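You operate a simulated robot arm through the tools that you are given. There is no shell and no other tool.

Carry out the task below with a simulated two-armed robot. There is one attempt and no reset: what you move stays moved.

TASK
Unplug the red reel and wind its cord in.
Fine: wall switch off first; park the blue plug in the yellow holder.

It is judged by the outcome, as a careful person would: the job done as asked, and still so three seconds after it is handed in. It fails if anything else is knocked over, pushed out of place, dropped, spilled or broken.

THE ROBOT
Two 7-joint arms with fingered hands on one trunk that stands fixed in place. Base frame: the origin is at the foot of the trunk, x ahead of it, y to its left, z up. Units: m, degrees, N and s.
The left shoulder is at [0.07, 0.142, 1.164], the right one opposite. With the tool pointing down near the work surface each hand reaches from about 0.44 to 0.8 m from the base axis, measured 20 degrees to its own side. Payload 3.6 kg a hand.
The tool frame of a hand sits at the grasp point between the pads (the TCP): z along the fingers, y along the line on which they close. The tips reach 0.025 m beyond it. The gripper opens to 0.088 m; its body begins 0.029 m behind the TCP. The gripper is a hand of 5 fingers: y runs from the thumb to the fingers, the wrist lies at [-0.013, -0.097, -0.162] in the tool frame, and closing takes about 1.5 s.
Orientation is that of the tool frame in the base frame, as [roll, pitch, yaw] about the fixed x, y, z axes, in that order (R = Rz(yaw) Ry(pitch) Rx(roll)). With the fingers straight down and the wrist toward the robot, the tool's x, y and z point along [0, 1, 0], [1, 0, 0] and [0, 0, -1] of the base frame.

THE INTERFACE
- The arms move only by the tool servo_tool. It takes "left_plan", "right_plan" or both (then of equal length, played together; a hand with none holds still); each is a list of rows, each a list of 7 numbers: the shift along the tool's x, y, z in m, then the turn, a rotation vector about the tool's x, y, z in degrees, then the gripper command, from -1 (shut) to 1 (fully open), values between in proportion. In form: [[dx, dy, dz, wx, wy, wz, jaw], ...]. A call has 1 to 20 rows; each row shifts and turns the commanded pose from where the row before left it, along the tool's axes as they then stand. Each row takes 0.2 s and may step no farther than 0.05 m and 8.6 degrees from the row before; otherwise, or with a gripper value out of range, the whole call is refused. Where a pose cannot be reached the arm comes as near as it can. A force on the tool above 40 N (or 10 N above the force at the start of the call, whichever is more), or a blocked arm, ends the call early, and 0.2 s more pass. The fingers move at their own pace (about 0.072 m/s each) and stop on an object; they squeeze with about 32 N. The grip force told is the motor's: it shows also when the fingers shut on nothing. Time passes only in rows, and 0.2 s behind the last, so rows that do not move let the fingers close. It gives the time, the measured TCP pose, the force on the tool (base axes), the opening and the grip force at its end, in the units of the frame above (readings bear some noise), with the torque about the TCP (base axes, N m) and any sound that the robot's microphone picked up.
- Cameras (640 x 400 px; columns grow to the right, rows downward): "scene" is now at [0.1361, 0.0096, 1.3903]; the picture's right is [0.12, -0.99, 0.00], its down [-0.59, -0.07, -0.81] and it looks along [0.80, 0.10, -0.59] (base axes); focal length 214 px, centre (320, 200). "left" rides on the left gripper at [-0.059, -0.079, -0.105] in its tool frame; the picture's right is [-0.73, -0.32, 0.61], its down [0.62, -0.68, 0.38] and it looks along [0.29, 0.66, 0.70] (tool axes); focal length 234 px, centre (320, 200). "right" rides on the right gripper at [0.059, -0.079, -0.105] in its tool frame; the picture's right is [-0.73, 0.32, -0.61], its down [-0.62, -0.68, 0.38] and it looks along [-0.29, 0.66, 0.70] (tool axes); focal length 234 px, centre (320, 200). There is no depth. A picture from a camera that has moved, and an enlarged one, comes with that camera's place and axes in the base frame and with its lens.
- capture(camera): a new picture of that camera. The clock stands still meanwhile.
- slide_trunk(by): slides the trunk up (or, below 0, down) by that many m; the arms and the scene camera ride with it, the base frame stays. It gives what a move gives, with no picture.
- grasp_type(shape, hand): the hand has 5 fingers and takes this shape, open, in about a second: jaw (thumb against the fingers, like two jaws); tri (thumb and two fingers); tip (a fingertip pinch); poke (one finger out to press); point (the index stretched); flat (the hand flat); cup (the hand cupped); fist (a fist). The gripper value then closes the fingers along that shape, each until it touches; the sizes above hold for jaw. It gives what a move gives, with no picture.
- turn_head(pan, tilt): turns the head with the scene camera to pan (to the left, within 86 degrees either way) and tilt (down, from -29 to 69), counted from straight ahead of the robot. It gives what a move gives.
- enlarge(camera, box): a new picture of the part [left, top, right, bottom] of that camera's present view, enlarged. The clock stands still meanwhile.
- job_done(): hands the job in; it is judged then, once.

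Nothing tells you positions but the pictures and the camera data. Unless the task says otherwise, let go and move clear before handing in.

The tools are called after "Emit:" as name(argument=value, ...) on one line, values as JSON. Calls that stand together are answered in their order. servo_tool: Moves the arms, as the interface text tells. Its arguments: {"type":"object","properties":{"left_plan":{"type":"array"},"right_plan":{"type":"array"}},"required":[]} The other tools are called the same way: slide_trunk (by) moves the trunk up or down; grasp_type (shape, hand) gives the hand a shape; turn_head (pan, tilt) turns the head that bears the scene camera; capture (camera) takes a picture; enlarge (camera, box) takes an enlarged picture of a part of a camera's view; job_done () hands the job in.

At the start:

```text
t: 0.0
left_eef_pos: [0.505, 0.2733, 1.2677]
left_ee_rot: [180.0, 0.1, 90.0]
left_contact_force: [0.0, 0.0, 0.1]
left_ft_torque: [-0.01, 0.03, -0.03]
left_width: 0.0878
left_grip_force: 0.0
left_shape: jaw
right_eef_pos: [0.3917, -0.1219, 1.2411]
right_ee_rot: [180.0, 0.0, 90.1]
right_contact_force: [0.2, 0.6, -0.4]
right_ft_torque: [-0.03, -0.02, 0.01]
right_width: 0.0877
right_grip_force: 0.1
right_shape: jaw
trunk travel left (down, up): [-0.7, 0.24]
head pan, tilt (commanded): [6.8, 36.2]
```

scene: 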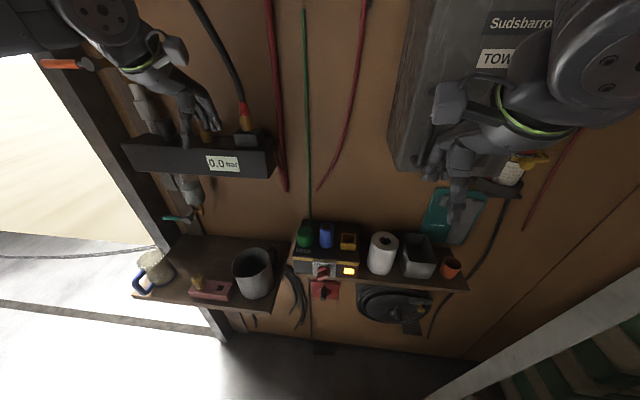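
right: 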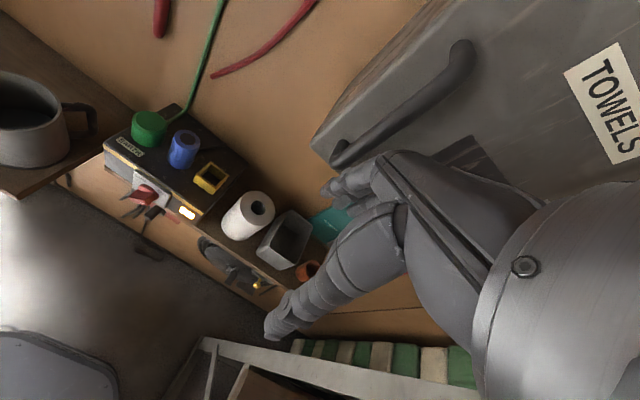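
left: 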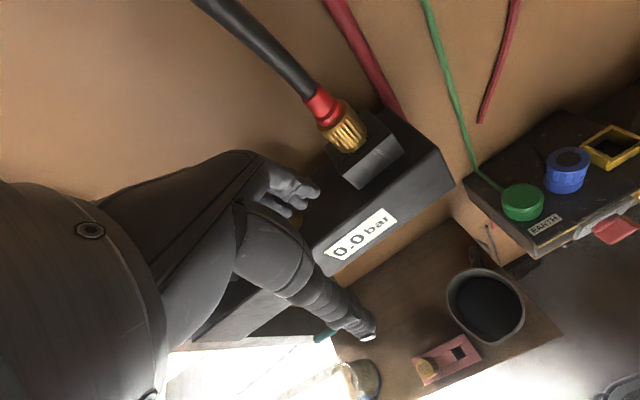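

I see a wall with shelves: a dark box with green and blue plugs and a yellow holder, a red switch on its front, and a dark reel under the shelf. I'll look closer at everything before moving.

Emit:
enlarge(camera="scene", box=[260, 200, 480, 340])

Emit:
enlarge(camera="right", box=[80, 80, 340, 310])

Emit:
enlarge(camera="left", box=[400, 60, 640, 260])

Emit:
enlarge(camera="scene", box=[100, 0, 400, 200])

```text
2.86 times, centred on (370, 270) of scene
camera zoom: at [0.1361, 0.0096, 1.3903], right [0.12, -0.99, 0.0], down [-0.59, -0.07, -0.81], along [0.8, 0.1, -0.59], focal length 613 px, centre (177, 0)
```

zoom: 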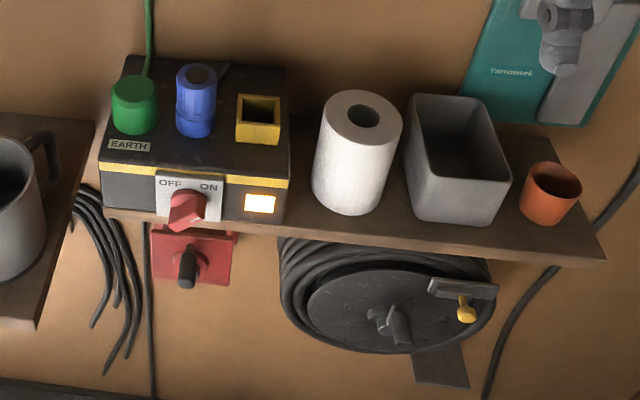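

```text
1.74 times, centred on (210, 195) of right
camera zoom: at [0.313, -0.0627, 1.347], right [0.32, -0.73, 0.61], down [-0.68, -0.62, -0.38], along [0.66, -0.29, -0.7], focal length 407 px, centre (511, 209)
```

zoom: 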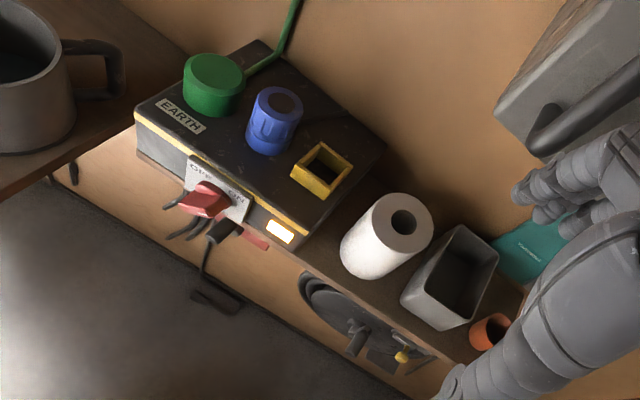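

```text
2.00 times, centred on (520, 160) of left
camera zoom: at [0.4265, 0.2151, 1.3726], right [-0.32, -0.73, -0.61], down [-0.68, 0.62, -0.38], along [0.66, 0.29, -0.7], focal length 468 px, centre (-80, 280)
```

zoom: 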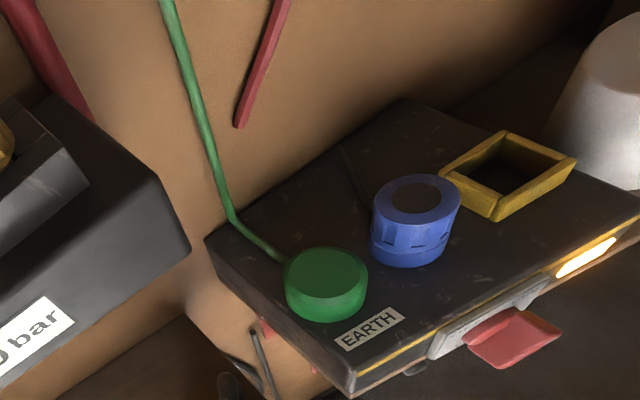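

```text
2.00 times, centred on (250, 100) of scene
camera zoom: at [0.1361, 0.0096, 1.3903], right [0.12, -0.99, 0.0], down [-0.59, -0.07, -0.81], along [0.8, 0.1, -0.59], focal length 429 px, centre (460, 400)
```

zoom: 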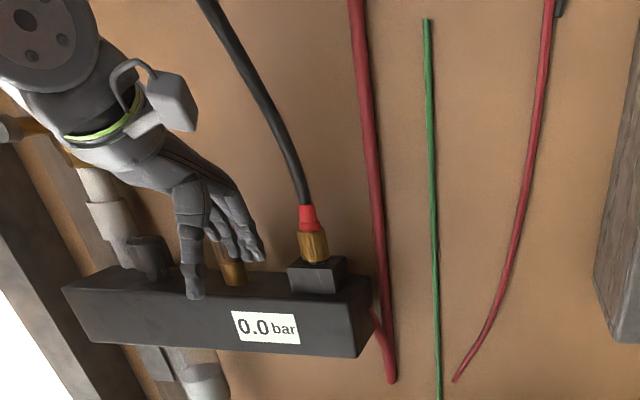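

The dark box carries the green EARTH plug, the blue plug and the yellow holder, with a red rotary switch (lamp lit) on its front; one reel hangs below the shelf. I need to find which reel is "red" and where its cord runs, so I'll look around.

Emit:
turn_head(pan=0, tilt=60)

Emit:
capture(camera="scene")

Emit:
turn_head(pan=-50, tilt=40)

Emit:
capture(camera="scene")

Emit:
turn_head(pan=50, tilt=40)

Emit:
capture(camera="scene")

Emit:
turn_head(pan=0, tilt=10)

Emit:
capture(camera="scene")

```text
t: 0.9
left_eef_pos: [0.5044, 0.2729, 1.2677]
left_ee_rot: [-180.0, 0.0, 90.0]
left_contact_force: [-0.3, -0.4, -0.5]
left_ft_torque: [0.03, -0.05, 0.0]
left_width: 0.0878
left_grip_force: 0.0
left_shape: jaw
right_eef_pos: [0.3907, -0.1216, 1.2413]
right_ee_rot: [180.0, 0.0, 90.0]
right_contact_force: [-0.3, 0.4, -0.1]
right_ft_torque: [-0.02, 0.01, -0.02]
right_width: 0.0877
right_grip_force: 0.1
right_shape: jaw
trunk travel left (down, up): [-0.7, 0.24]
head pan, tilt (commanded): [0.0, 60.0]
```

```text
taken
camera scene: at [0.116, -0.0009, 1.3579], right [0.0, -1.0, 0.0], down [-0.87, 0.0, -0.5], along [0.5, 0.0, -0.87], focal length 214 px, centre (320, 200)
```

scene: 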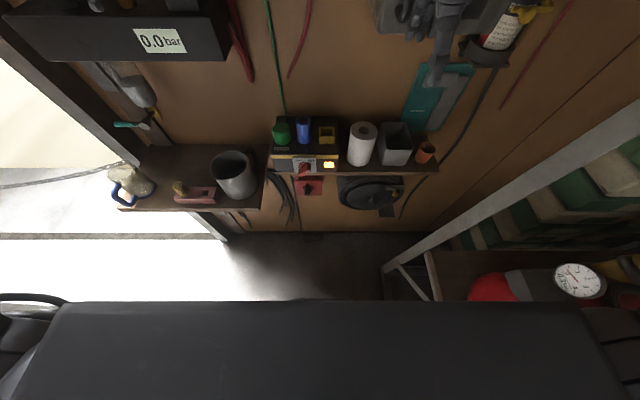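

```text
t: 2.1
left_eef_pos: [0.5055, 0.2738, 1.2682]
left_ee_rot: [180.0, 0.1, 90.0]
left_contact_force: [-0.1, -0.2, -0.9]
left_ft_torque: [0.0, -0.01, -0.05]
left_width: 0.0877
left_grip_force: 0.1
left_shape: jaw
right_eef_pos: [0.3931, -0.1208, 1.2425]
right_ee_rot: [-180.0, 0.0, 89.9]
right_contact_force: [-0.2, 0.1, -0.7]
right_ft_torque: [-0.02, -0.01, 0.0]
right_width: 0.0878
right_grip_force: 0.1
right_shape: jaw
trunk travel left (down, up): [-0.7, 0.24]
head pan, tilt (commanded): [-50.0, 40.0]
```

```text
taken
camera scene: at [0.104, -0.0659, 1.3845], right [-0.77, -0.64, 0.0], down [-0.41, 0.49, -0.77], along [0.49, -0.59, -0.64], focal length 214 px, centre (320, 200)
```

scene: 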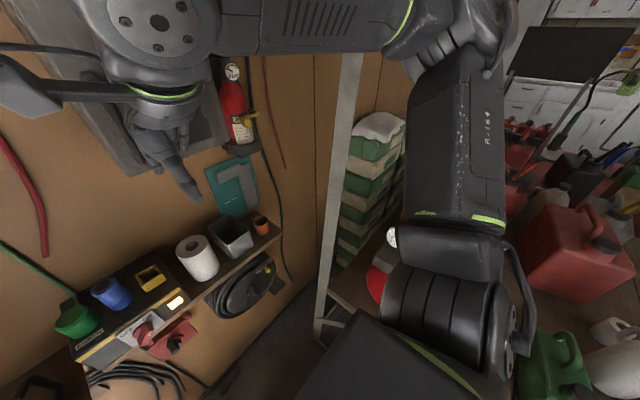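

```text
t: 3.8
left_eef_pos: [0.5058, 0.2736, 1.2684]
left_ee_rot: [180.0, 0.0, 90.0]
left_contact_force: [0.5, 1.2, -0.5]
left_ft_torque: [0.0, 0.0, 0.02]
left_width: 0.0877
left_grip_force: 0.0
left_shape: jaw
right_eef_pos: [0.3917, -0.1215, 1.2414]
right_ee_rot: [179.9, 0.0, 90.0]
right_contact_force: [0.6, -0.1, -0.6]
right_ft_torque: [0.0, -0.02, 0.0]
right_width: 0.0879
right_grip_force: 0.1
right_shape: jaw
trunk travel left (down, up): [-0.7, 0.24]
head pan, tilt (commanded): [50.0, 40.0]
```

```text
taken
camera scene: at [0.104, 0.0642, 1.3845], right [0.77, -0.64, 0.0], down [-0.41, -0.49, -0.77], along [0.49, 0.59, -0.64], focal length 214 px, centre (320, 200)
```

scene: 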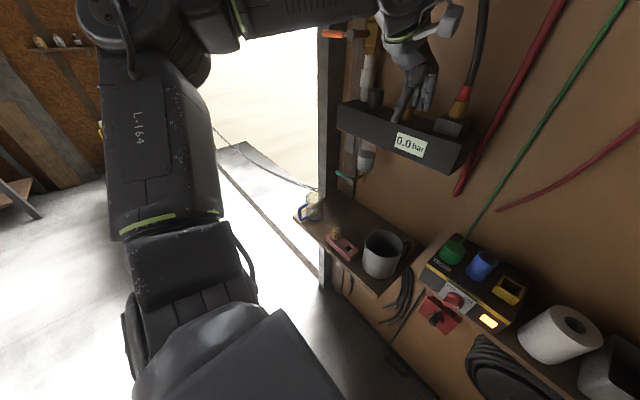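

```text
t: 5.0
left_eef_pos: [0.5054, 0.2739, 1.268]
left_ee_rot: [-180.0, 0.0, 90.0]
left_contact_force: [-0.9, 0.5, 0.4]
left_ft_torque: [-0.02, -0.01, 0.02]
left_width: 0.0874
left_grip_force: 0.1
left_shape: jaw
right_eef_pos: [0.3918, -0.1205, 1.2423]
right_ee_rot: [-180.0, 0.1, 90.1]
right_contact_force: [-0.1, 0.3, 0.7]
right_ft_torque: [-0.01, 0.0, 0.04]
right_width: 0.0875
right_grip_force: 0.0
right_shape: jaw
trunk travel left (down, up): [-0.7, 0.24]
head pan, tilt (commanded): [0.0, 10.0]
```

```text
taken
camera scene: at [0.1423, -0.0008, 1.4322], right [0.0, -1.0, 0.0], down [-0.17, 0.0, -0.98], along [0.98, 0.0, -0.17], focal length 214 px, centre (320, 200)
```

scene: 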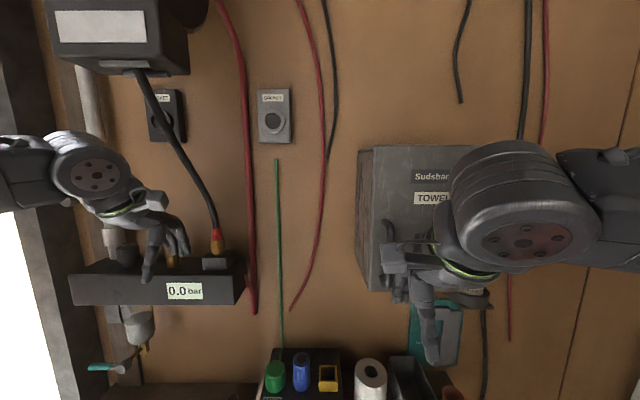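

Above the box there are wall fittings with labels, and something at the upper left. I'll look higher up and zoom in on these.

Emit:
enlarge(camera="scene", box=[40, 0, 340, 200])

Emit:
turn_head(pan=0, tilt=-25)

Emit:
capture(camera="scene")

Emit:
turn_head(pan=45, tilt=-10)

Emit:
capture(camera="scene")

Emit:
turn_head(pan=-45, tilt=-10)

Emit:
capture(camera="scene")

```text
2.00 times, centred on (190, 100) of scene
camera zoom: at [0.1423, -0.0008, 1.4322], right [0.0, -1.0, 0.0], down [-0.17, 0.0, -0.98], along [0.98, 0.0, -0.17], focal length 429 px, centre (580, 400)
```

zoom: 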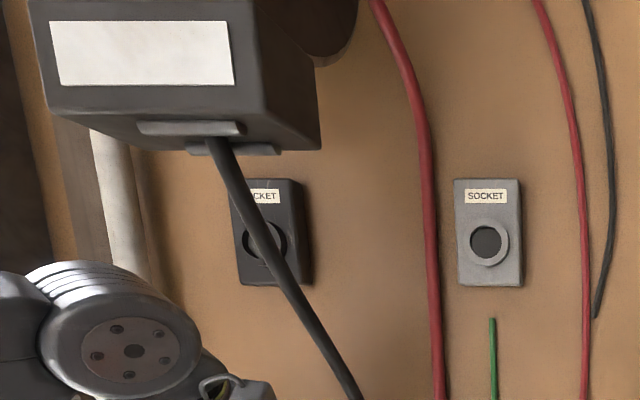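

```text
t: 6.0
left_eef_pos: [0.5049, 0.2727, 1.2681]
left_ee_rot: [179.9, -0.1, 90.0]
left_contact_force: [0.6, -0.1, 0.5]
left_ft_torque: [-0.01, -0.01, 0.02]
left_width: 0.0877
left_grip_force: 0.1
left_shape: jaw
right_eef_pos: [0.3918, -0.1203, 1.2413]
right_ee_rot: [-180.0, 0.1, 90.0]
right_contact_force: [0.5, 0.6, -0.3]
right_ft_torque: [0.04, 0.02, 0.0]
right_width: 0.0877
right_grip_force: 0.2
right_shape: jaw
trunk travel left (down, up): [-0.7, 0.24]
head pan, tilt (commanded): [0.0, -25.0]
```

```text
taken
camera scene: at [0.1204, -0.0009, 1.4839], right [0.0, -1.0, 0.0], down [0.42, 0.0, -0.91], along [0.91, 0.0, 0.42], focal length 214 px, centre (320, 200)
```

scene: 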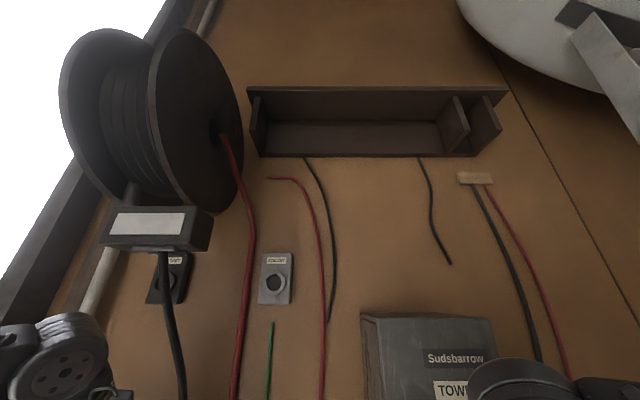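

```text
t: 7.1
left_eef_pos: [0.5059, 0.2734, 1.2691]
left_ee_rot: [-180.0, 0.0, 90.0]
left_contact_force: [0.1, -0.5, 0.9]
left_ft_torque: [0.0, 0.01, -0.02]
left_width: 0.0876
left_grip_force: 0.1
left_shape: jaw
right_eef_pos: [0.3923, -0.1214, 1.2421]
right_ee_rot: [180.0, 0.0, 90.0]
right_contact_force: [0.9, 0.5, 0.1]
right_ft_torque: [-0.04, -0.01, -0.02]
right_width: 0.0875
right_grip_force: 0.0
right_shape: jaw
trunk travel left (down, up): [-0.7, 0.24]
head pan, tilt (commanded): [45.0, -10.0]
```

```text
taken
camera scene: at [0.109, 0.0586, 1.4635], right [0.71, -0.71, 0.0], down [0.12, 0.12, -0.98], along [0.7, 0.7, 0.17], focal length 214 px, centre (320, 200)
```

scene: 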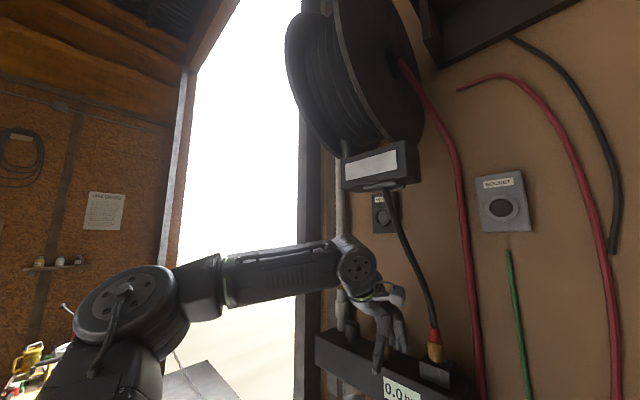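

```text
t: 8.8
left_eef_pos: [0.505, 0.273, 1.2675]
left_ee_rot: [179.9, 0.0, 90.0]
left_contact_force: [-0.3, 1.0, 0.6]
left_ft_torque: [0.0, -0.02, 0.04]
left_width: 0.0879
left_grip_force: 0.1
left_shape: jaw
right_eef_pos: [0.3917, -0.1209, 1.2429]
right_ee_rot: [-180.0, -0.1, 90.0]
right_contact_force: [-0.3, -0.5, 0.0]
right_ft_torque: [0.0, 0.0, -0.01]
right_width: 0.0876
right_grip_force: 0.1
right_shape: jaw
trunk travel left (down, up): [-0.7, 0.24]
head pan, tilt (commanded): [-45.0, -10.0]
```

```text
taken
camera scene: at [0.1089, -0.0604, 1.4635], right [-0.71, -0.71, 0.0], down [0.12, -0.12, -0.98], along [0.7, -0.7, 0.17], focal length 214 px, centre (320, 200)
```

scene: 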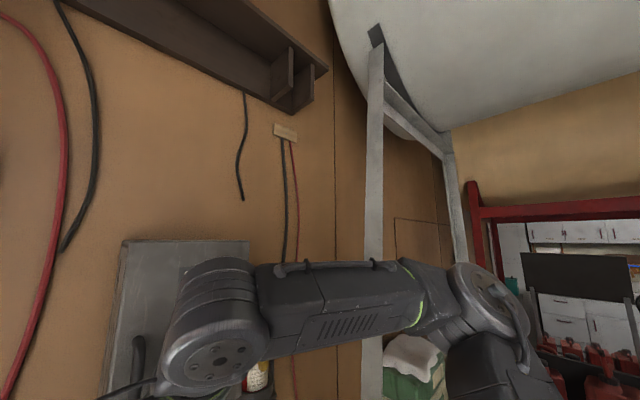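

There is only one cord reel in view (below the shelf, with a yellow crank knob); the big drum at upper left is an air-hose reel. The left hand is right over the air manifold (~[0.54, 0.28, 1.17]), so I'll draw both hands back before lowering the trunk for a better view of the reel.

Emit:
servo_tool(left_plan=[[0, -0.02, 0, 0, 0, 0, 1], [0, -0.03, 0, 0, 0, 0, 1], [0, -0.03, 0, 0, 0, 0, 1], [0, -0.03, 0, 0, 0, 0, 1], [0, -0.03, 0, 0, 0, 0, 1], [0, -0.02, 0, 0, 0, 0, 1]], right_plan=[[0, -0.01, 0, 0, 0, 0, 1], [0, -0.01, 0, 0, 0, 0, 1], [0, -0.01, 0, 0, 0, 0, 1], [0, -0.01, 0, 0, 0, 0, 1], [0, -0.01, 0, 0, 0, 0, 1], [0, 0, 0, 0, 0, 0, 1]])

Emit:
turn_head(pan=0, tilt=30)

Emit:
capture(camera="scene")

```text
t: 10.2
left_eef_pos: [0.3439, 0.2734, 1.2671]
left_ee_rot: [-179.9, 0.0, 90.0]
left_contact_force: [0.6, -0.3, -0.7]
left_ft_torque: [-0.01, -0.04, 0.0]
left_width: 0.0878
left_grip_force: 0.0
left_shape: jaw
right_eef_pos: [0.3408, -0.1211, 1.2412]
right_ee_rot: [179.9, 0.0, 90.0]
right_contact_force: [0.3, 0.1, -0.5]
right_ft_torque: [0.0, 0.01, 0.01]
right_width: 0.0875
right_grip_force: 0.1
right_shape: jaw
trunk travel left (down, up): [-0.7, 0.24]
head pan, tilt (commanded): [-45.0, -10.0]
```

```text
t: 11.3
left_eef_pos: [0.3438, 0.2738, 1.2665]
left_ee_rot: [180.0, -0.1, 90.0]
left_contact_force: [0.2, -0.6, -0.7]
left_ft_torque: [-0.01, 0.0, 0.0]
left_width: 0.0877
left_grip_force: 0.0
left_shape: jaw
right_eef_pos: [0.342, -0.1203, 1.2434]
right_ee_rot: [180.0, 0.1, 90.1]
right_contact_force: [0.6, -0.1, -0.8]
right_ft_torque: [0.03, 0.0, 0.0]
right_width: 0.0876
right_grip_force: 0.0
right_shape: jaw
trunk travel left (down, up): [-0.7, 0.24]
head pan, tilt (commanded): [0.0, 30.0]
```

```text
taken
camera scene: at [0.1396, -0.001, 1.4], right [0.0, -1.0, 0.0], down [-0.5, 0.0, -0.87], along [0.87, 0.0, -0.5], focal length 214 px, centre (320, 200)
```

scene: 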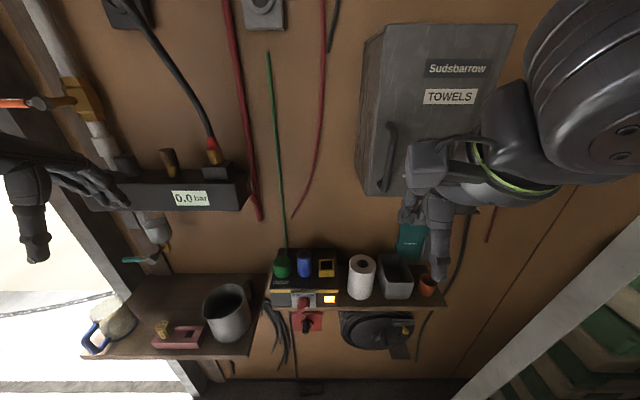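

Hands are back at x≈0.34. I'll lower the trunk in steps while raising the left hand so that it stays well above the left shelf.

Emit:
slide_trunk(by=-0.15)

Emit:
servo_tool(left_plan=[[0, 0, -0.03, 0, 0, 0, 1], [0, 0, -0.04, 0, 0, 0, 1], [0, 0, -0.04, 0, 0, 0, 1], [0, 0, -0.04, 0, 0, 0, 1]])

Emit:
capture(camera="scene")

```text
t: 13.1
left_eef_pos: [0.3449, 0.273, 1.1156]
left_ee_rot: [-180.0, 0.1, 90.1]
left_contact_force: [-0.1, -0.4, -0.3]
left_ft_torque: [0.0, 0.02, -0.01]
left_width: 0.0878
left_grip_force: 0.0
left_shape: jaw
right_eef_pos: [0.3405, -0.1215, 1.0934]
right_ee_rot: [-179.9, 0.0, 89.9]
right_contact_force: [-0.5, -0.6, -0.2]
right_ft_torque: [-0.01, 0.02, 0.0]
right_width: 0.0877
right_grip_force: 0.1
right_shape: jaw
trunk travel left (down, up): [-0.55, 0.39]
head pan, tilt (commanded): [0.0, 30.0]
```

```text
t: 14.1
left_eef_pos: [0.3432, 0.2743, 1.2608]
left_ee_rot: [179.8, 0.0, 90.1]
left_contact_force: [0.1, 0.7, -0.4]
left_ft_torque: [0.01, 0.0, 0.04]
left_width: 0.0878
left_grip_force: 0.1
left_shape: jaw
left hand out of reach, approached as far as the arm can: row 4
right_eef_pos: [0.3409, -0.123, 1.0924]
right_ee_rot: [-179.9, 0.0, 90.0]
right_contact_force: [0.5, 1.2, 0.2]
right_ft_torque: [0.01, -0.02, 0.01]
right_width: 0.0876
right_grip_force: 0.0
right_shape: jaw
trunk travel left (down, up): [-0.55, 0.39]
head pan, tilt (commanded): [0.0, 30.0]
```

```text
taken
camera scene: at [0.1396, -0.0018, 1.2498], right [0.0, -1.0, 0.0], down [-0.5, 0.0, -0.87], along [0.87, 0.0, -0.5], focal length 214 px, centre (320, 200)
```

scene: 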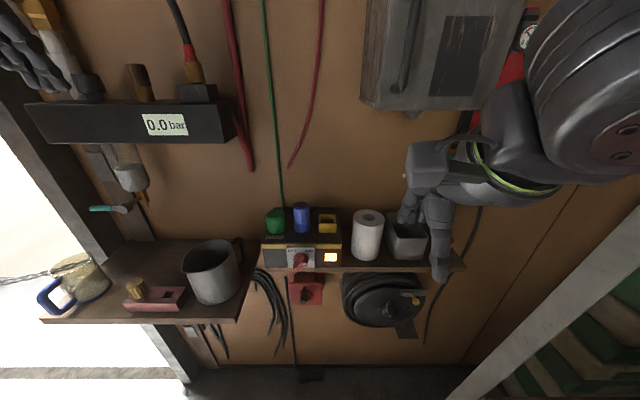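

The view is better now; I'll enlarge the box/switch and reel area.

Emit:
enlarge(camera="scene", box=[240, 190, 350, 310])

Emit:
enlarge(camera="scene", box=[320, 240, 470, 360])

Emit:
enlarge(camera="scene", box=[180, 220, 460, 395])

Emit:
capture(camera="right")

```text
3.33 times, centred on (295, 250) of scene
camera zoom: at [0.1396, -0.0018, 1.2498], right [0.0, -1.0, 0.0], down [-0.5, 0.0, -0.87], along [0.87, 0.0, -0.5], focal length 715 px, centre (403, 33)
```

zoom: 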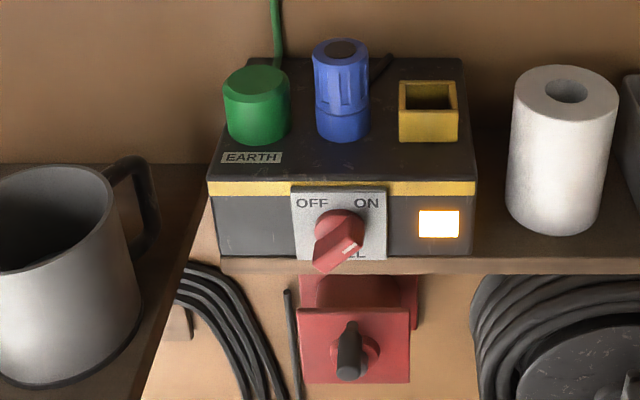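

```text
3.33 times, centred on (395, 300) of scene
camera zoom: at [0.1396, -0.0018, 1.2498], right [0.0, -1.0, 0.0], down [-0.5, 0.0, -0.87], along [0.87, 0.0, -0.5], focal length 715 px, centre (70, -133)
```

zoom: 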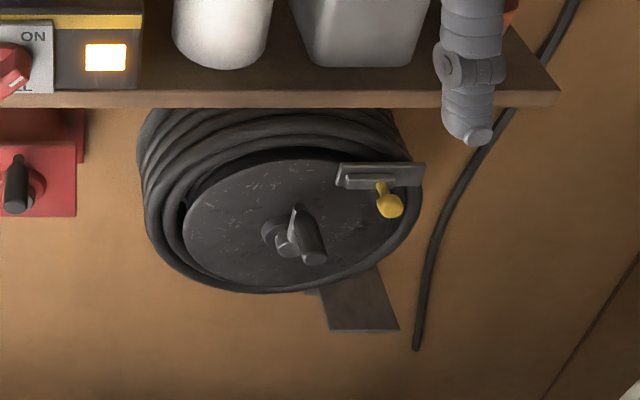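

```text
2.29 times, centred on (320, 308) of scene
camera zoom: at [0.1396, -0.0018, 1.2498], right [0.0, -1.0, 0.0], down [-0.5, 0.0, -0.87], along [0.87, 0.0, -0.5], focal length 490 px, centre (320, -46)
```

zoom: 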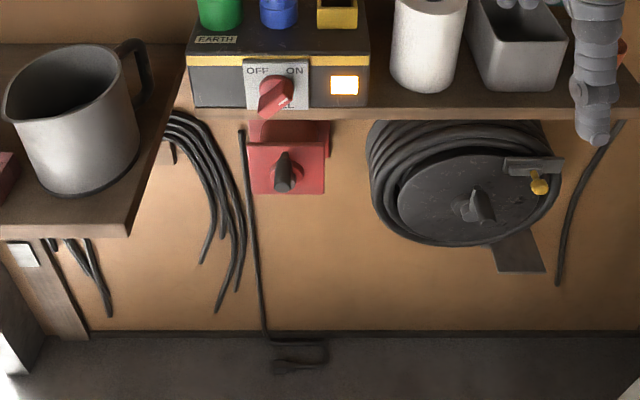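

```text
taken
camera right: at [0.2625, -0.0633, 1.1972], right [0.32, -0.73, 0.61], down [-0.68, -0.62, -0.38], along [0.66, -0.29, -0.7], focal length 234 px, centre (320, 200)
```

right: 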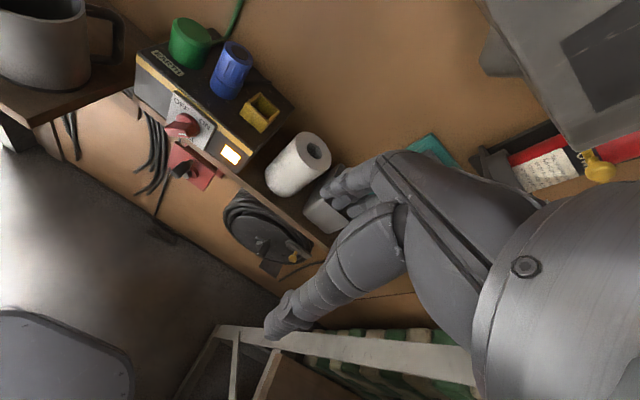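

Now I can see a small red item with a black handle under the shelf, with a cord hanging from it to the floor – likely the red reel. I'll lower the trunk a further 0.2 m to view it and the switch legend face-on.

Emit:
slide_trunk(by=-0.2)

Emit:
capture(camera="scene")

Emit:
capture(camera="right")

```text
t: 16.2
left_eef_pos: [0.3441, 0.2738, 1.06]
left_ee_rot: [179.8, 0.1, 90.1]
left_contact_force: [0.6, 0.9, -0.4]
left_ft_torque: [-0.02, 0.04, 0.01]
left_width: 0.0878
left_grip_force: 0.1
left_shape: jaw
right_eef_pos: [0.3407, -0.1212, 0.8918]
right_ee_rot: [-179.9, 0.1, 90.1]
right_contact_force: [0.2, -0.6, 0.2]
right_ft_torque: [0.01, -0.04, 0.0]
right_width: 0.0877
right_grip_force: 0.1
right_shape: jaw
trunk travel left (down, up): [-0.35, 0.59]
head pan, tilt (commanded): [0.0, 30.0]
```

```text
taken
camera scene: at [0.1395, -0.0009, 1.0499], right [0.0, -1.0, 0.0], down [-0.5, 0.0, -0.87], along [0.87, 0.0, -0.5], focal length 214 px, centre (320, 200)
```

scene: 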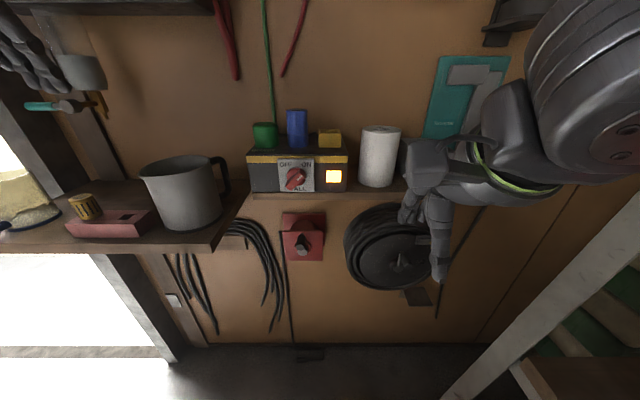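

```text
taken
camera right: at [0.2624, -0.0625, 0.9974], right [0.32, -0.73, 0.61], down [-0.68, -0.62, -0.38], along [0.66, -0.29, -0.7], focal length 234 px, centre (320, 200)
```

right: 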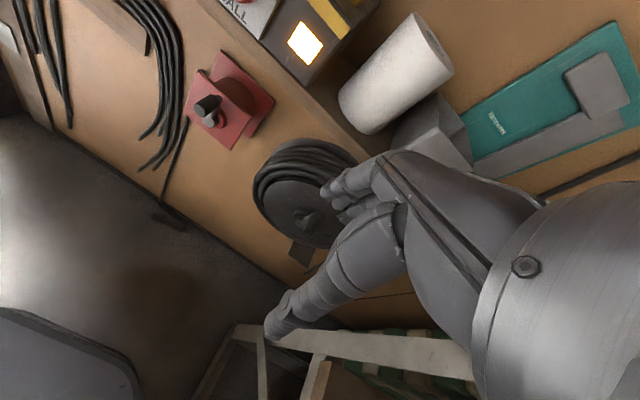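

Emit:
enlarge(camera="scene", box=[240, 100, 350, 200])

Emit:
enlarge(camera="scene", box=[260, 185, 350, 270])

Emit:
enlarge(camera="right", box=[120, 0, 340, 180])

Emit:
enlarge(camera="scene", box=[200, 200, 360, 370])

```text
4.00 times, centred on (295, 150) of scene
camera zoom: at [0.1395, -0.0009, 1.0499], right [0.0, -1.0, 0.0], down [-0.5, 0.0, -0.87], along [0.87, 0.0, -0.5], focal length 858 px, centre (420, 400)
```

zoom: 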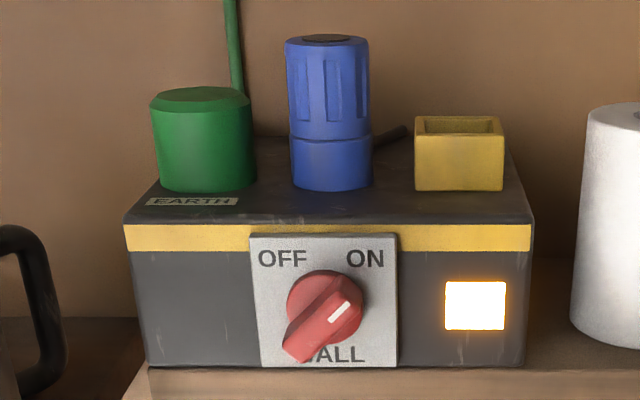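

```text
4.71 times, centred on (305, 228) of scene
camera zoom: at [0.1395, -0.0009, 1.0499], right [0.0, -1.0, 0.0], down [-0.5, 0.0, -0.87], along [0.87, 0.0, -0.5], focal length 1009 px, centre (391, 71)
```

zoom: 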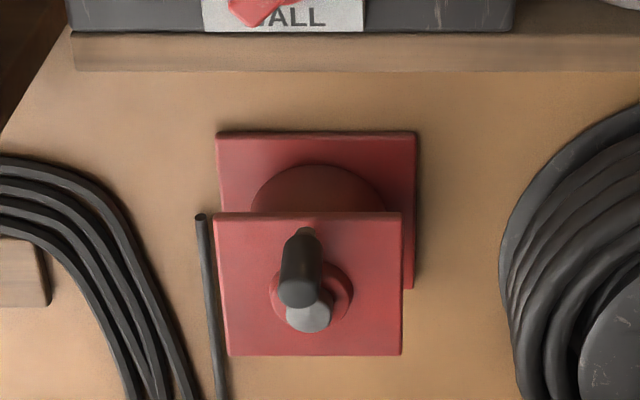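

```text
2.22 times, centred on (230, 90) of right
camera zoom: at [0.2624, -0.0625, 0.9974], right [0.32, -0.73, 0.61], down [-0.68, -0.62, -0.38], along [0.66, -0.29, -0.7], focal length 520 px, centre (520, 444)
```

zoom: 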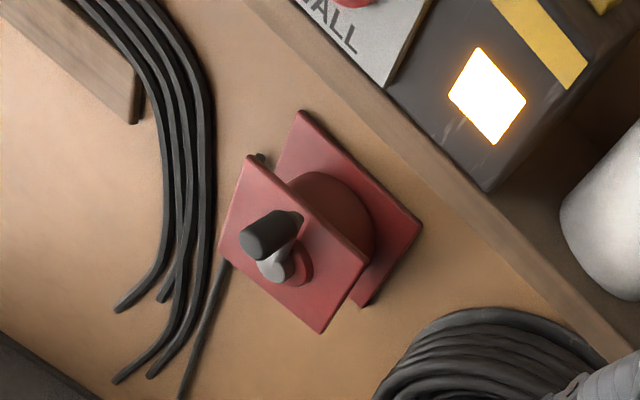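

```text
2.35 times, centred on (280, 285) of scene
camera zoom: at [0.1395, -0.0009, 1.0499], right [0.0, -1.0, 0.0], down [-0.5, 0.0, -0.87], along [0.87, 0.0, -0.5], focal length 505 px, centre (414, 0)
```

zoom: 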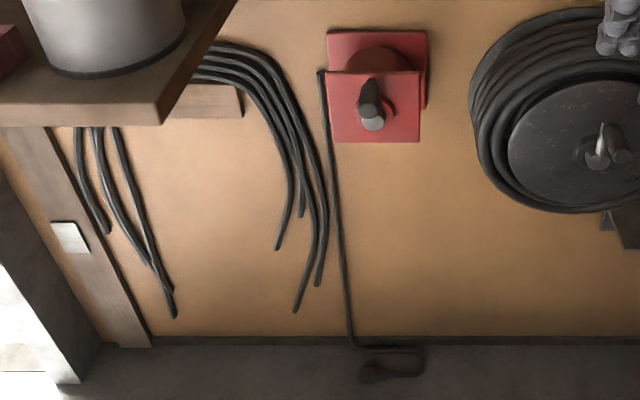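

The legend reads OFF / ON / WALL, and the knob's white mark points to ON, so it has to be turned a quarter turn counter-clockwise. The red reel (two red plates, short crank with black handle at about [0.52, 0.04, 0.73]) hangs right below, its cord trailing to the floor. I'll bring the right hand in front of the switch and pitch it forward.

Emit:
servo_tool(right_plan=[[0.03, 0.01, -0.005, 0, 0, 0, 1], [0.04, 0.01, -0.005, 0, 0, 0, 1], [0.04, 0.01, -0.005, 0, 0, 0, 1], [0.03, 0.0, -0.005, 0, 0, 0, 1], [0, 0, 0, -8, 0, 0, 1], [0, 0, 0, -8, 0, 0, 1], [0, 0, 0, -8, 0, 0, 1], [0, 0, 0, -8, 0, 0, 1], [0, 0, 0, -8, 0, 0, 1], [0, 0, 0, -8, 0, 0, 1]])

Emit:
capture(camera="right")

Emit:
capture(camera="scene")

```text
t: 18.4
left_eef_pos: [0.3437, 0.2747, 1.0607]
left_ee_rot: [179.8, 0.1, 90.0]
left_contact_force: [-0.1, 0.0, -0.4]
left_ft_torque: [0.01, 0.0, 0.02]
left_width: 0.0877
left_grip_force: 0.1
left_shape: jaw
right_eef_pos: [0.3719, 0.0193, 0.9121]
right_ee_rot: [131.9, 0.0, 90.1]
right_contact_force: [-0.5, -0.6, -0.8]
right_ft_torque: [0.03, -0.01, 0.0]
right_width: 0.0879
right_grip_force: 0.2
right_shape: jaw
trunk travel left (down, up): [-0.35, 0.59]
head pan, tilt (commanded): [0.0, 30.0]
```

```text
taken
camera right: at [0.241, 0.0783, 0.9234], right [-0.24, -0.73, 0.65], down [-0.17, -0.62, -0.76], along [0.96, -0.29, 0.02], focal length 234 px, centre (320, 200)
```

right: 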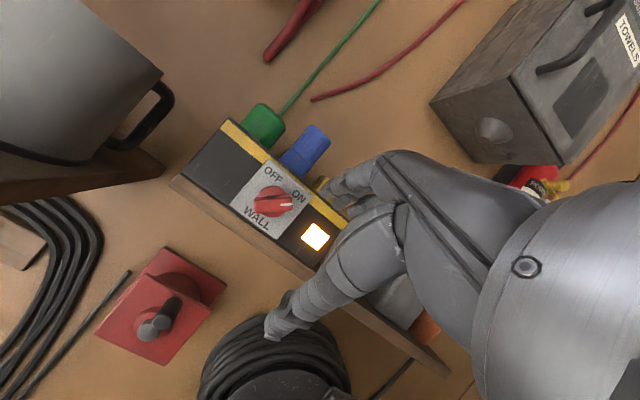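

```text
taken
camera scene: at [0.1392, -0.0003, 1.05], right [0.0, -1.0, 0.0], down [-0.5, 0.0, -0.87], along [0.87, 0.0, -0.5], focal length 214 px, centre (320, 200)
```

scene: 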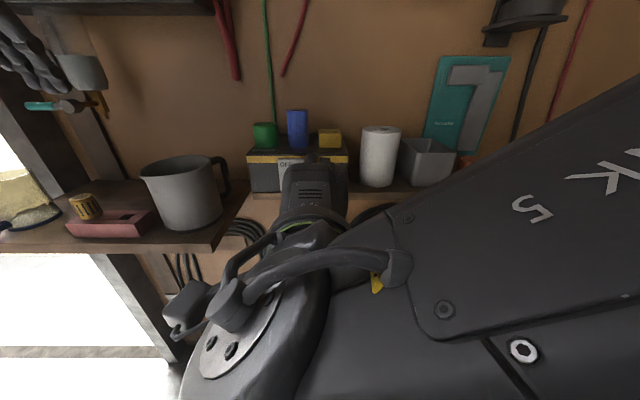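

The hand camera now sees the switch and the reel nearly face on; I'll enlarge those.

Emit:
enlarge(camera="right", box=[200, 90, 360, 260])

Emit:
enlarge(camera="right", box=[70, 230, 250, 390])

```text
2.35 times, centred on (280, 175) of right
camera zoom: at [0.241, 0.0783, 0.9234], right [-0.24, -0.73, 0.65], down [-0.17, -0.62, -0.76], along [0.96, -0.29, 0.02], focal length 551 px, centre (414, 259)
```

zoom: 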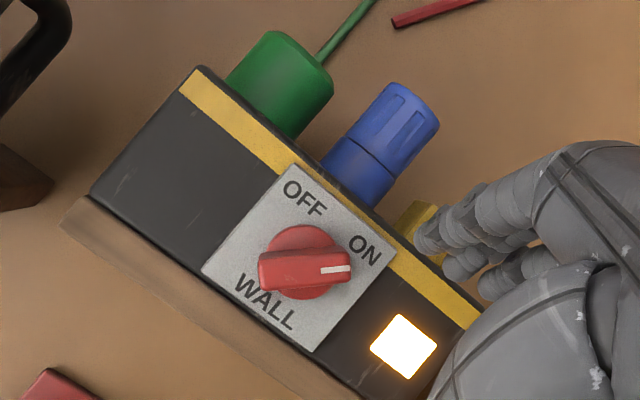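

```text
2.50 times, centred on (160, 310) of right
camera zoom: at [0.241, 0.0783, 0.9234], right [-0.24, -0.73, 0.65], down [-0.17, -0.62, -0.76], along [0.96, -0.29, 0.02], focal length 585 px, centre (720, -75)
```

zoom: 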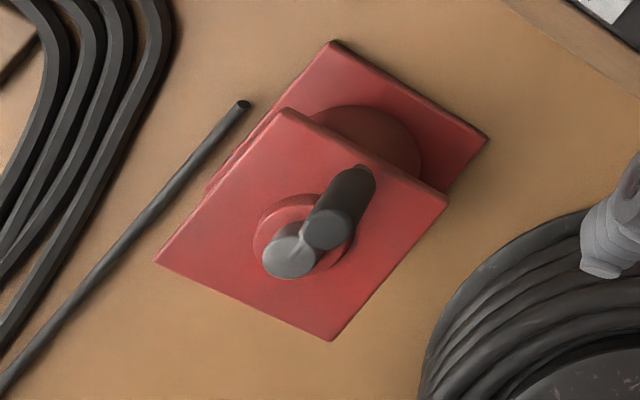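

The switch is a disc with a bar grip (centre about [0.48, 0.035, 0.90]), mark at ~45° towards ON. The reel's crank axis is near [0.55, 0.045, 0.65] with the handle about 5 cm above it. I'll take the three-finger shape and turn the right hand fingers-forward, rolled to straddle the bar.

Emit:
grasp_type(hand="right", shape="tri")

Emit:
servo_tool(right_plan=[[0, 0, 0, -8.4, 0, 0, 1], [0, 0, 0, -8.4, 0, 0, 1], [0, 0, 0, -8.4, 0, 0, 1], [0, 0, 0, -8.4, 0, 0, 1], [0, 0, 0, -8.4, 0, 0, 1], [0, 0, 0, 0, 0, 8.4, 1], [0, 0, 0, 0, 0, 8.4, 1], [0, 0, 0, 0, 0, 8.4, 1], [0, 0, 0, 0, 0, 8.4, 1], [0, 0, 0, 0, 0, 8.4, 1]])

Emit:
capture(camera="right")

Emit:
capture(camera="scene")

```text
t: 19.3
left_eef_pos: [0.3453, 0.2733, 1.0593]
left_ee_rot: [179.9, 0.0, 90.0]
left_contact_force: [0.0, 0.5, -0.1]
left_ft_torque: [-0.03, 0.0, 0.02]
left_width: 0.0877
left_grip_force: 0.0
left_shape: jaw
right_eef_pos: [0.3715, 0.0199, 0.9117]
right_ee_rot: [132.1, 0.1, 90.0]
right_contact_force: [-0.8, -0.3, -0.1]
right_ft_torque: [0.02, -0.02, -0.04]
right_width: 0.0876
right_grip_force: 0.0
right_shape: tri
trunk travel left (down, up): [-0.35, 0.59]
head pan, tilt (commanded): [0.0, 30.0]
```

```text
t: 20.4
left_eef_pos: [0.3366, 0.2734, 1.0616]
left_ee_rot: [179.4, 0.0, 90.0]
left_contact_force: [0.2, -0.6, 0.1]
left_ft_torque: [0.02, -0.02, 0.0]
left_width: 0.0875
left_grip_force: 0.0
left_shape: jaw
right_eef_pos: [0.4998, 0.03, 0.9583]
right_ee_rot: [98.6, -1.5, 90.4]
right_contact_force: [-56.4, -3.1, -27.8]
right_ft_torque: [-0.17, 3.91, -0.32]
right_width: 0.0881
right_grip_force: 0.1
right_shape: tri
right hand out of reach, approached as far as the arm can: row 1, 2, 3, 4, 5
trunk travel left (down, up): [-0.35, 0.59]
head pan, tilt (commanded): [0.0, 30.0]
stopped in row 5 (right hand): the force on the tool passed its limit at 84 N (the readings are from after the stop); the commanded pose is now the measured one
```

```text
taken
camera right: at [0.384, 0.0885, 0.8967], right [-0.55, -0.74, 0.39], down [0.28, -0.6, -0.75], along [0.79, -0.3, 0.54], focal length 234 px, centre (320, 200)
```

right: 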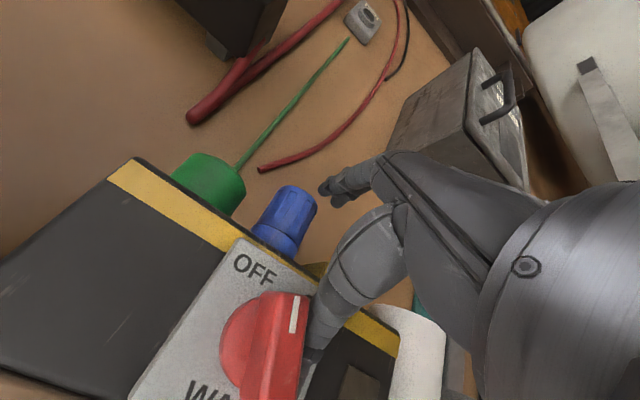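

```text
taken
camera scene: at [0.1222, 0.0368, 1.0476], right [0.43, -0.9, 0.0], down [-0.47, -0.23, -0.85], along [0.77, 0.37, -0.52], focal length 214 px, centre (320, 200)
```

scene: 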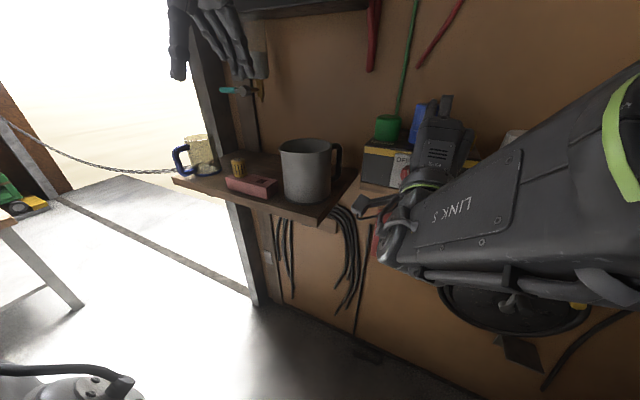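

That pose was out of reach and the arm lunged forward, touching the switch area with 84 N and nudging the head. I'll inspect what happened before moving anything.

Emit:
enlarge(camera="right", box=[100, 160, 460, 400])

Emit:
enlarge(camera="scene", box=[330, 80, 530, 220])

Emit:
capture(camera="left")

```text
1.67 times, centred on (280, 280) of right
camera zoom: at [0.384, 0.0885, 0.8967], right [-0.55, -0.74, 0.39], down [0.28, -0.6, -0.75], along [0.79, -0.3, 0.54], focal length 390 px, centre (387, 67)
```

zoom: 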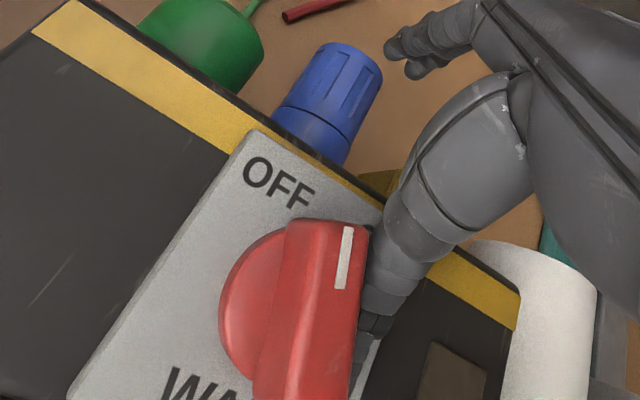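

```text
2.86 times, centred on (430, 150) of scene
camera zoom: at [0.1222, 0.0368, 1.0476], right [0.43, -0.9, 0.0], down [-0.47, -0.23, -0.85], along [0.77, 0.37, -0.52], focal length 613 px, centre (6, 343)
```

zoom: 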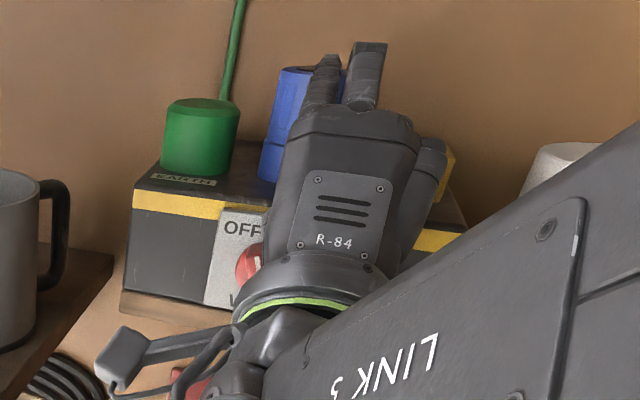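

```text
taken
camera left: at [0.2573, 0.215, 1.1656], right [-0.32, -0.73, -0.61], down [-0.68, 0.62, -0.39], along [0.66, 0.29, -0.69], focal length 234 px, centre (320, 200)
```

left: 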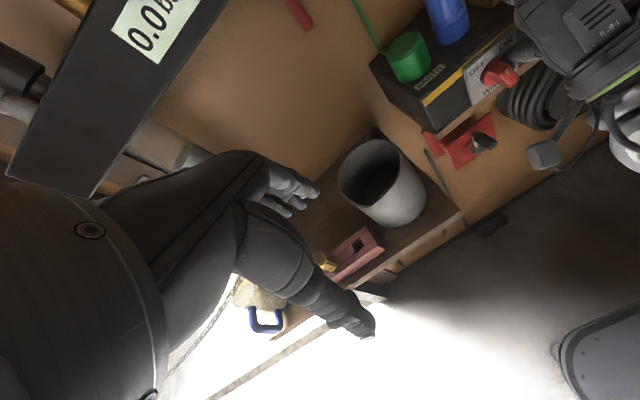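

The lamp now looks dark and the knob has moved towards OFF from the thumb's push. I'll back the hand straight out in small steps and re-check.

Emit:
servo_tool(right_plan=[[0, -0.0015, -0.01, 0, 0, 0, 1], [0, -0.0015, -0.01, 0, 0, 0, 1], [0, -0.0015, -0.01, 0, 0, 0, 1]])

Emit:
capture(camera="right")

```text
t: 21.2
left_eef_pos: [0.3393, 0.2728, 1.0606]
left_ee_rot: [179.5, 0.0, 90.0]
left_contact_force: [0.2, 0.4, 0.2]
left_ft_torque: [0.01, -0.02, 0.0]
left_width: 0.0876
left_grip_force: 0.0
left_shape: jaw
right_eef_pos: [0.5012, 0.0326, 0.9574]
right_ee_rot: [98.8, -1.3, 90.2]
right_contact_force: [-51.2, -8.0, -35.0]
right_ft_torque: [-0.27, 3.42, -0.32]
right_width: 0.088
right_grip_force: 0.1
right_shape: tri
right hand out of reach, approached as far as the arm can: row 1, 2, 3
trunk travel left (down, up): [-0.35, 0.59]
head pan, tilt (commanded): [0.0, 30.0]
```

```text
taken
camera right: at [0.3844, 0.0923, 0.8976], right [-0.55, -0.74, 0.4], down [0.28, -0.61, -0.75], along [0.79, -0.3, 0.54], focal length 234 px, centre (320, 200)
```

right: 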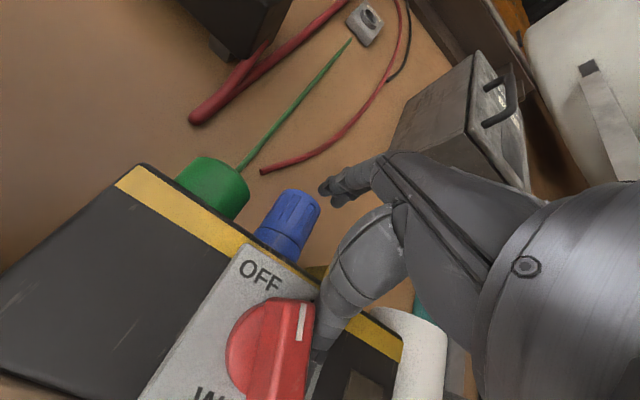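

The arm is still pressing because this wrist angle isn't reachable; I'll retreat while lowering the pitch back to the earlier reachable attitude.

Emit:
servo_tool(right_plan=[[0, -0.0019, -0.0453, 8.4, 0, 0, 1], [0, -0.0085, -0.0445, 8.4, 0, 0, 1], [0, -0.0149, -0.0428, 8.4, 0, 0, 1], [0, 0, 0, 8.4, 0, 0, 1]])

Emit:
capture(camera="right")

Emit:
capture(camera="scene")

```text
t: 22.2
left_eef_pos: [0.3445, 0.2735, 1.0587]
left_ee_rot: [179.8, 0.1, 90.1]
left_contact_force: [-0.1, 1.3, -0.2]
left_ft_torque: [-0.03, -0.01, 0.0]
left_width: 0.0878
left_grip_force: 0.2
left_shape: jaw
right_eef_pos: [0.389, 0.0367, 0.9765]
right_ee_rot: [132.4, -1.2, 90.3]
right_contact_force: [0.2, 0.3, -0.8]
right_ft_torque: [0.02, 0.01, 0.01]
right_width: 0.0881
right_grip_force: 0.1
right_shape: tri
right hand out of reach, approached as far as the arm can: row 1, 3
trunk travel left (down, up): [-0.35, 0.59]
head pan, tilt (commanded): [0.0, 30.0]
```

```text
taken
camera right: at [0.2574, 0.0942, 0.9898], right [-0.23, -0.74, 0.63], down [-0.17, -0.61, -0.77], along [0.96, -0.29, 0.01], focal length 234 px, centre (320, 200)
```

right: 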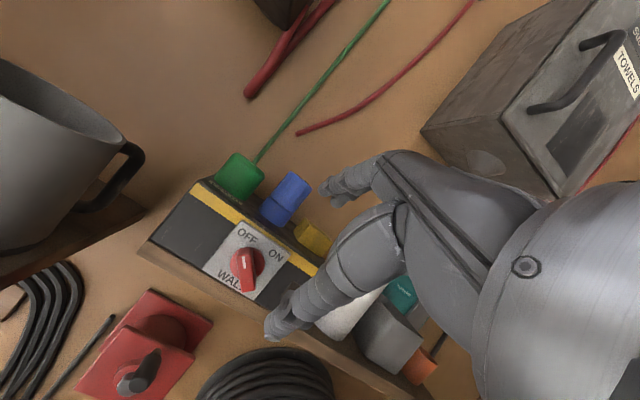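

```text
taken
camera scene: at [0.1405, -0.0011, 1.0498], right [0.0, -1.0, 0.0], down [-0.5, 0.0, -0.87], along [0.87, 0.0, -0.5], focal length 214 px, centre (320, 200)
```

scene: 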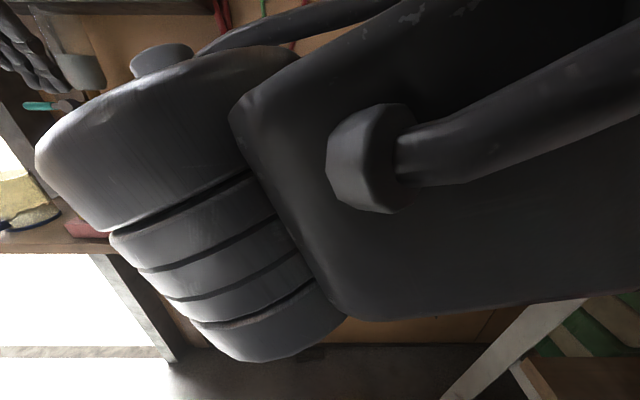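

Free of contact again. Now check the switch and its surroundings.

Emit:
enlarge(camera="right", box=[130, 140, 350, 310])

Emit:
enlarge(camera="right", box=[250, 260, 460, 400])

```text
2.35 times, centred on (240, 225) of right
camera zoom: at [0.2574, 0.0942, 0.9898], right [-0.23, -0.74, 0.63], down [-0.17, -0.61, -0.77], along [0.96, -0.29, 0.01], focal length 551 px, centre (508, 141)
```

zoom: 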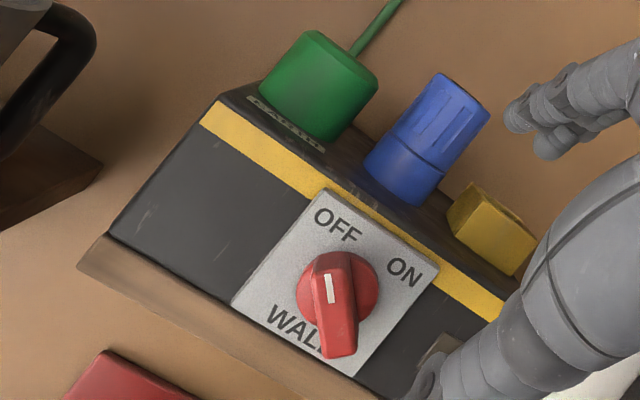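

```text
2.86 times, centred on (355, 330) of right
camera zoom: at [0.2574, 0.0942, 0.9898], right [-0.23, -0.74, 0.63], down [-0.17, -0.61, -0.77], along [0.96, -0.29, 0.01], focal length 669 px, centre (220, -171)
```

zoom: 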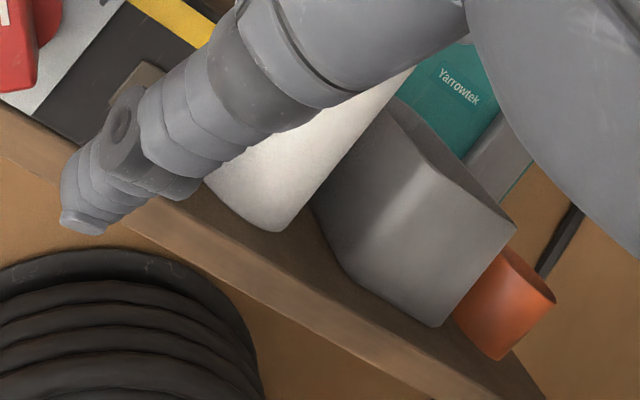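

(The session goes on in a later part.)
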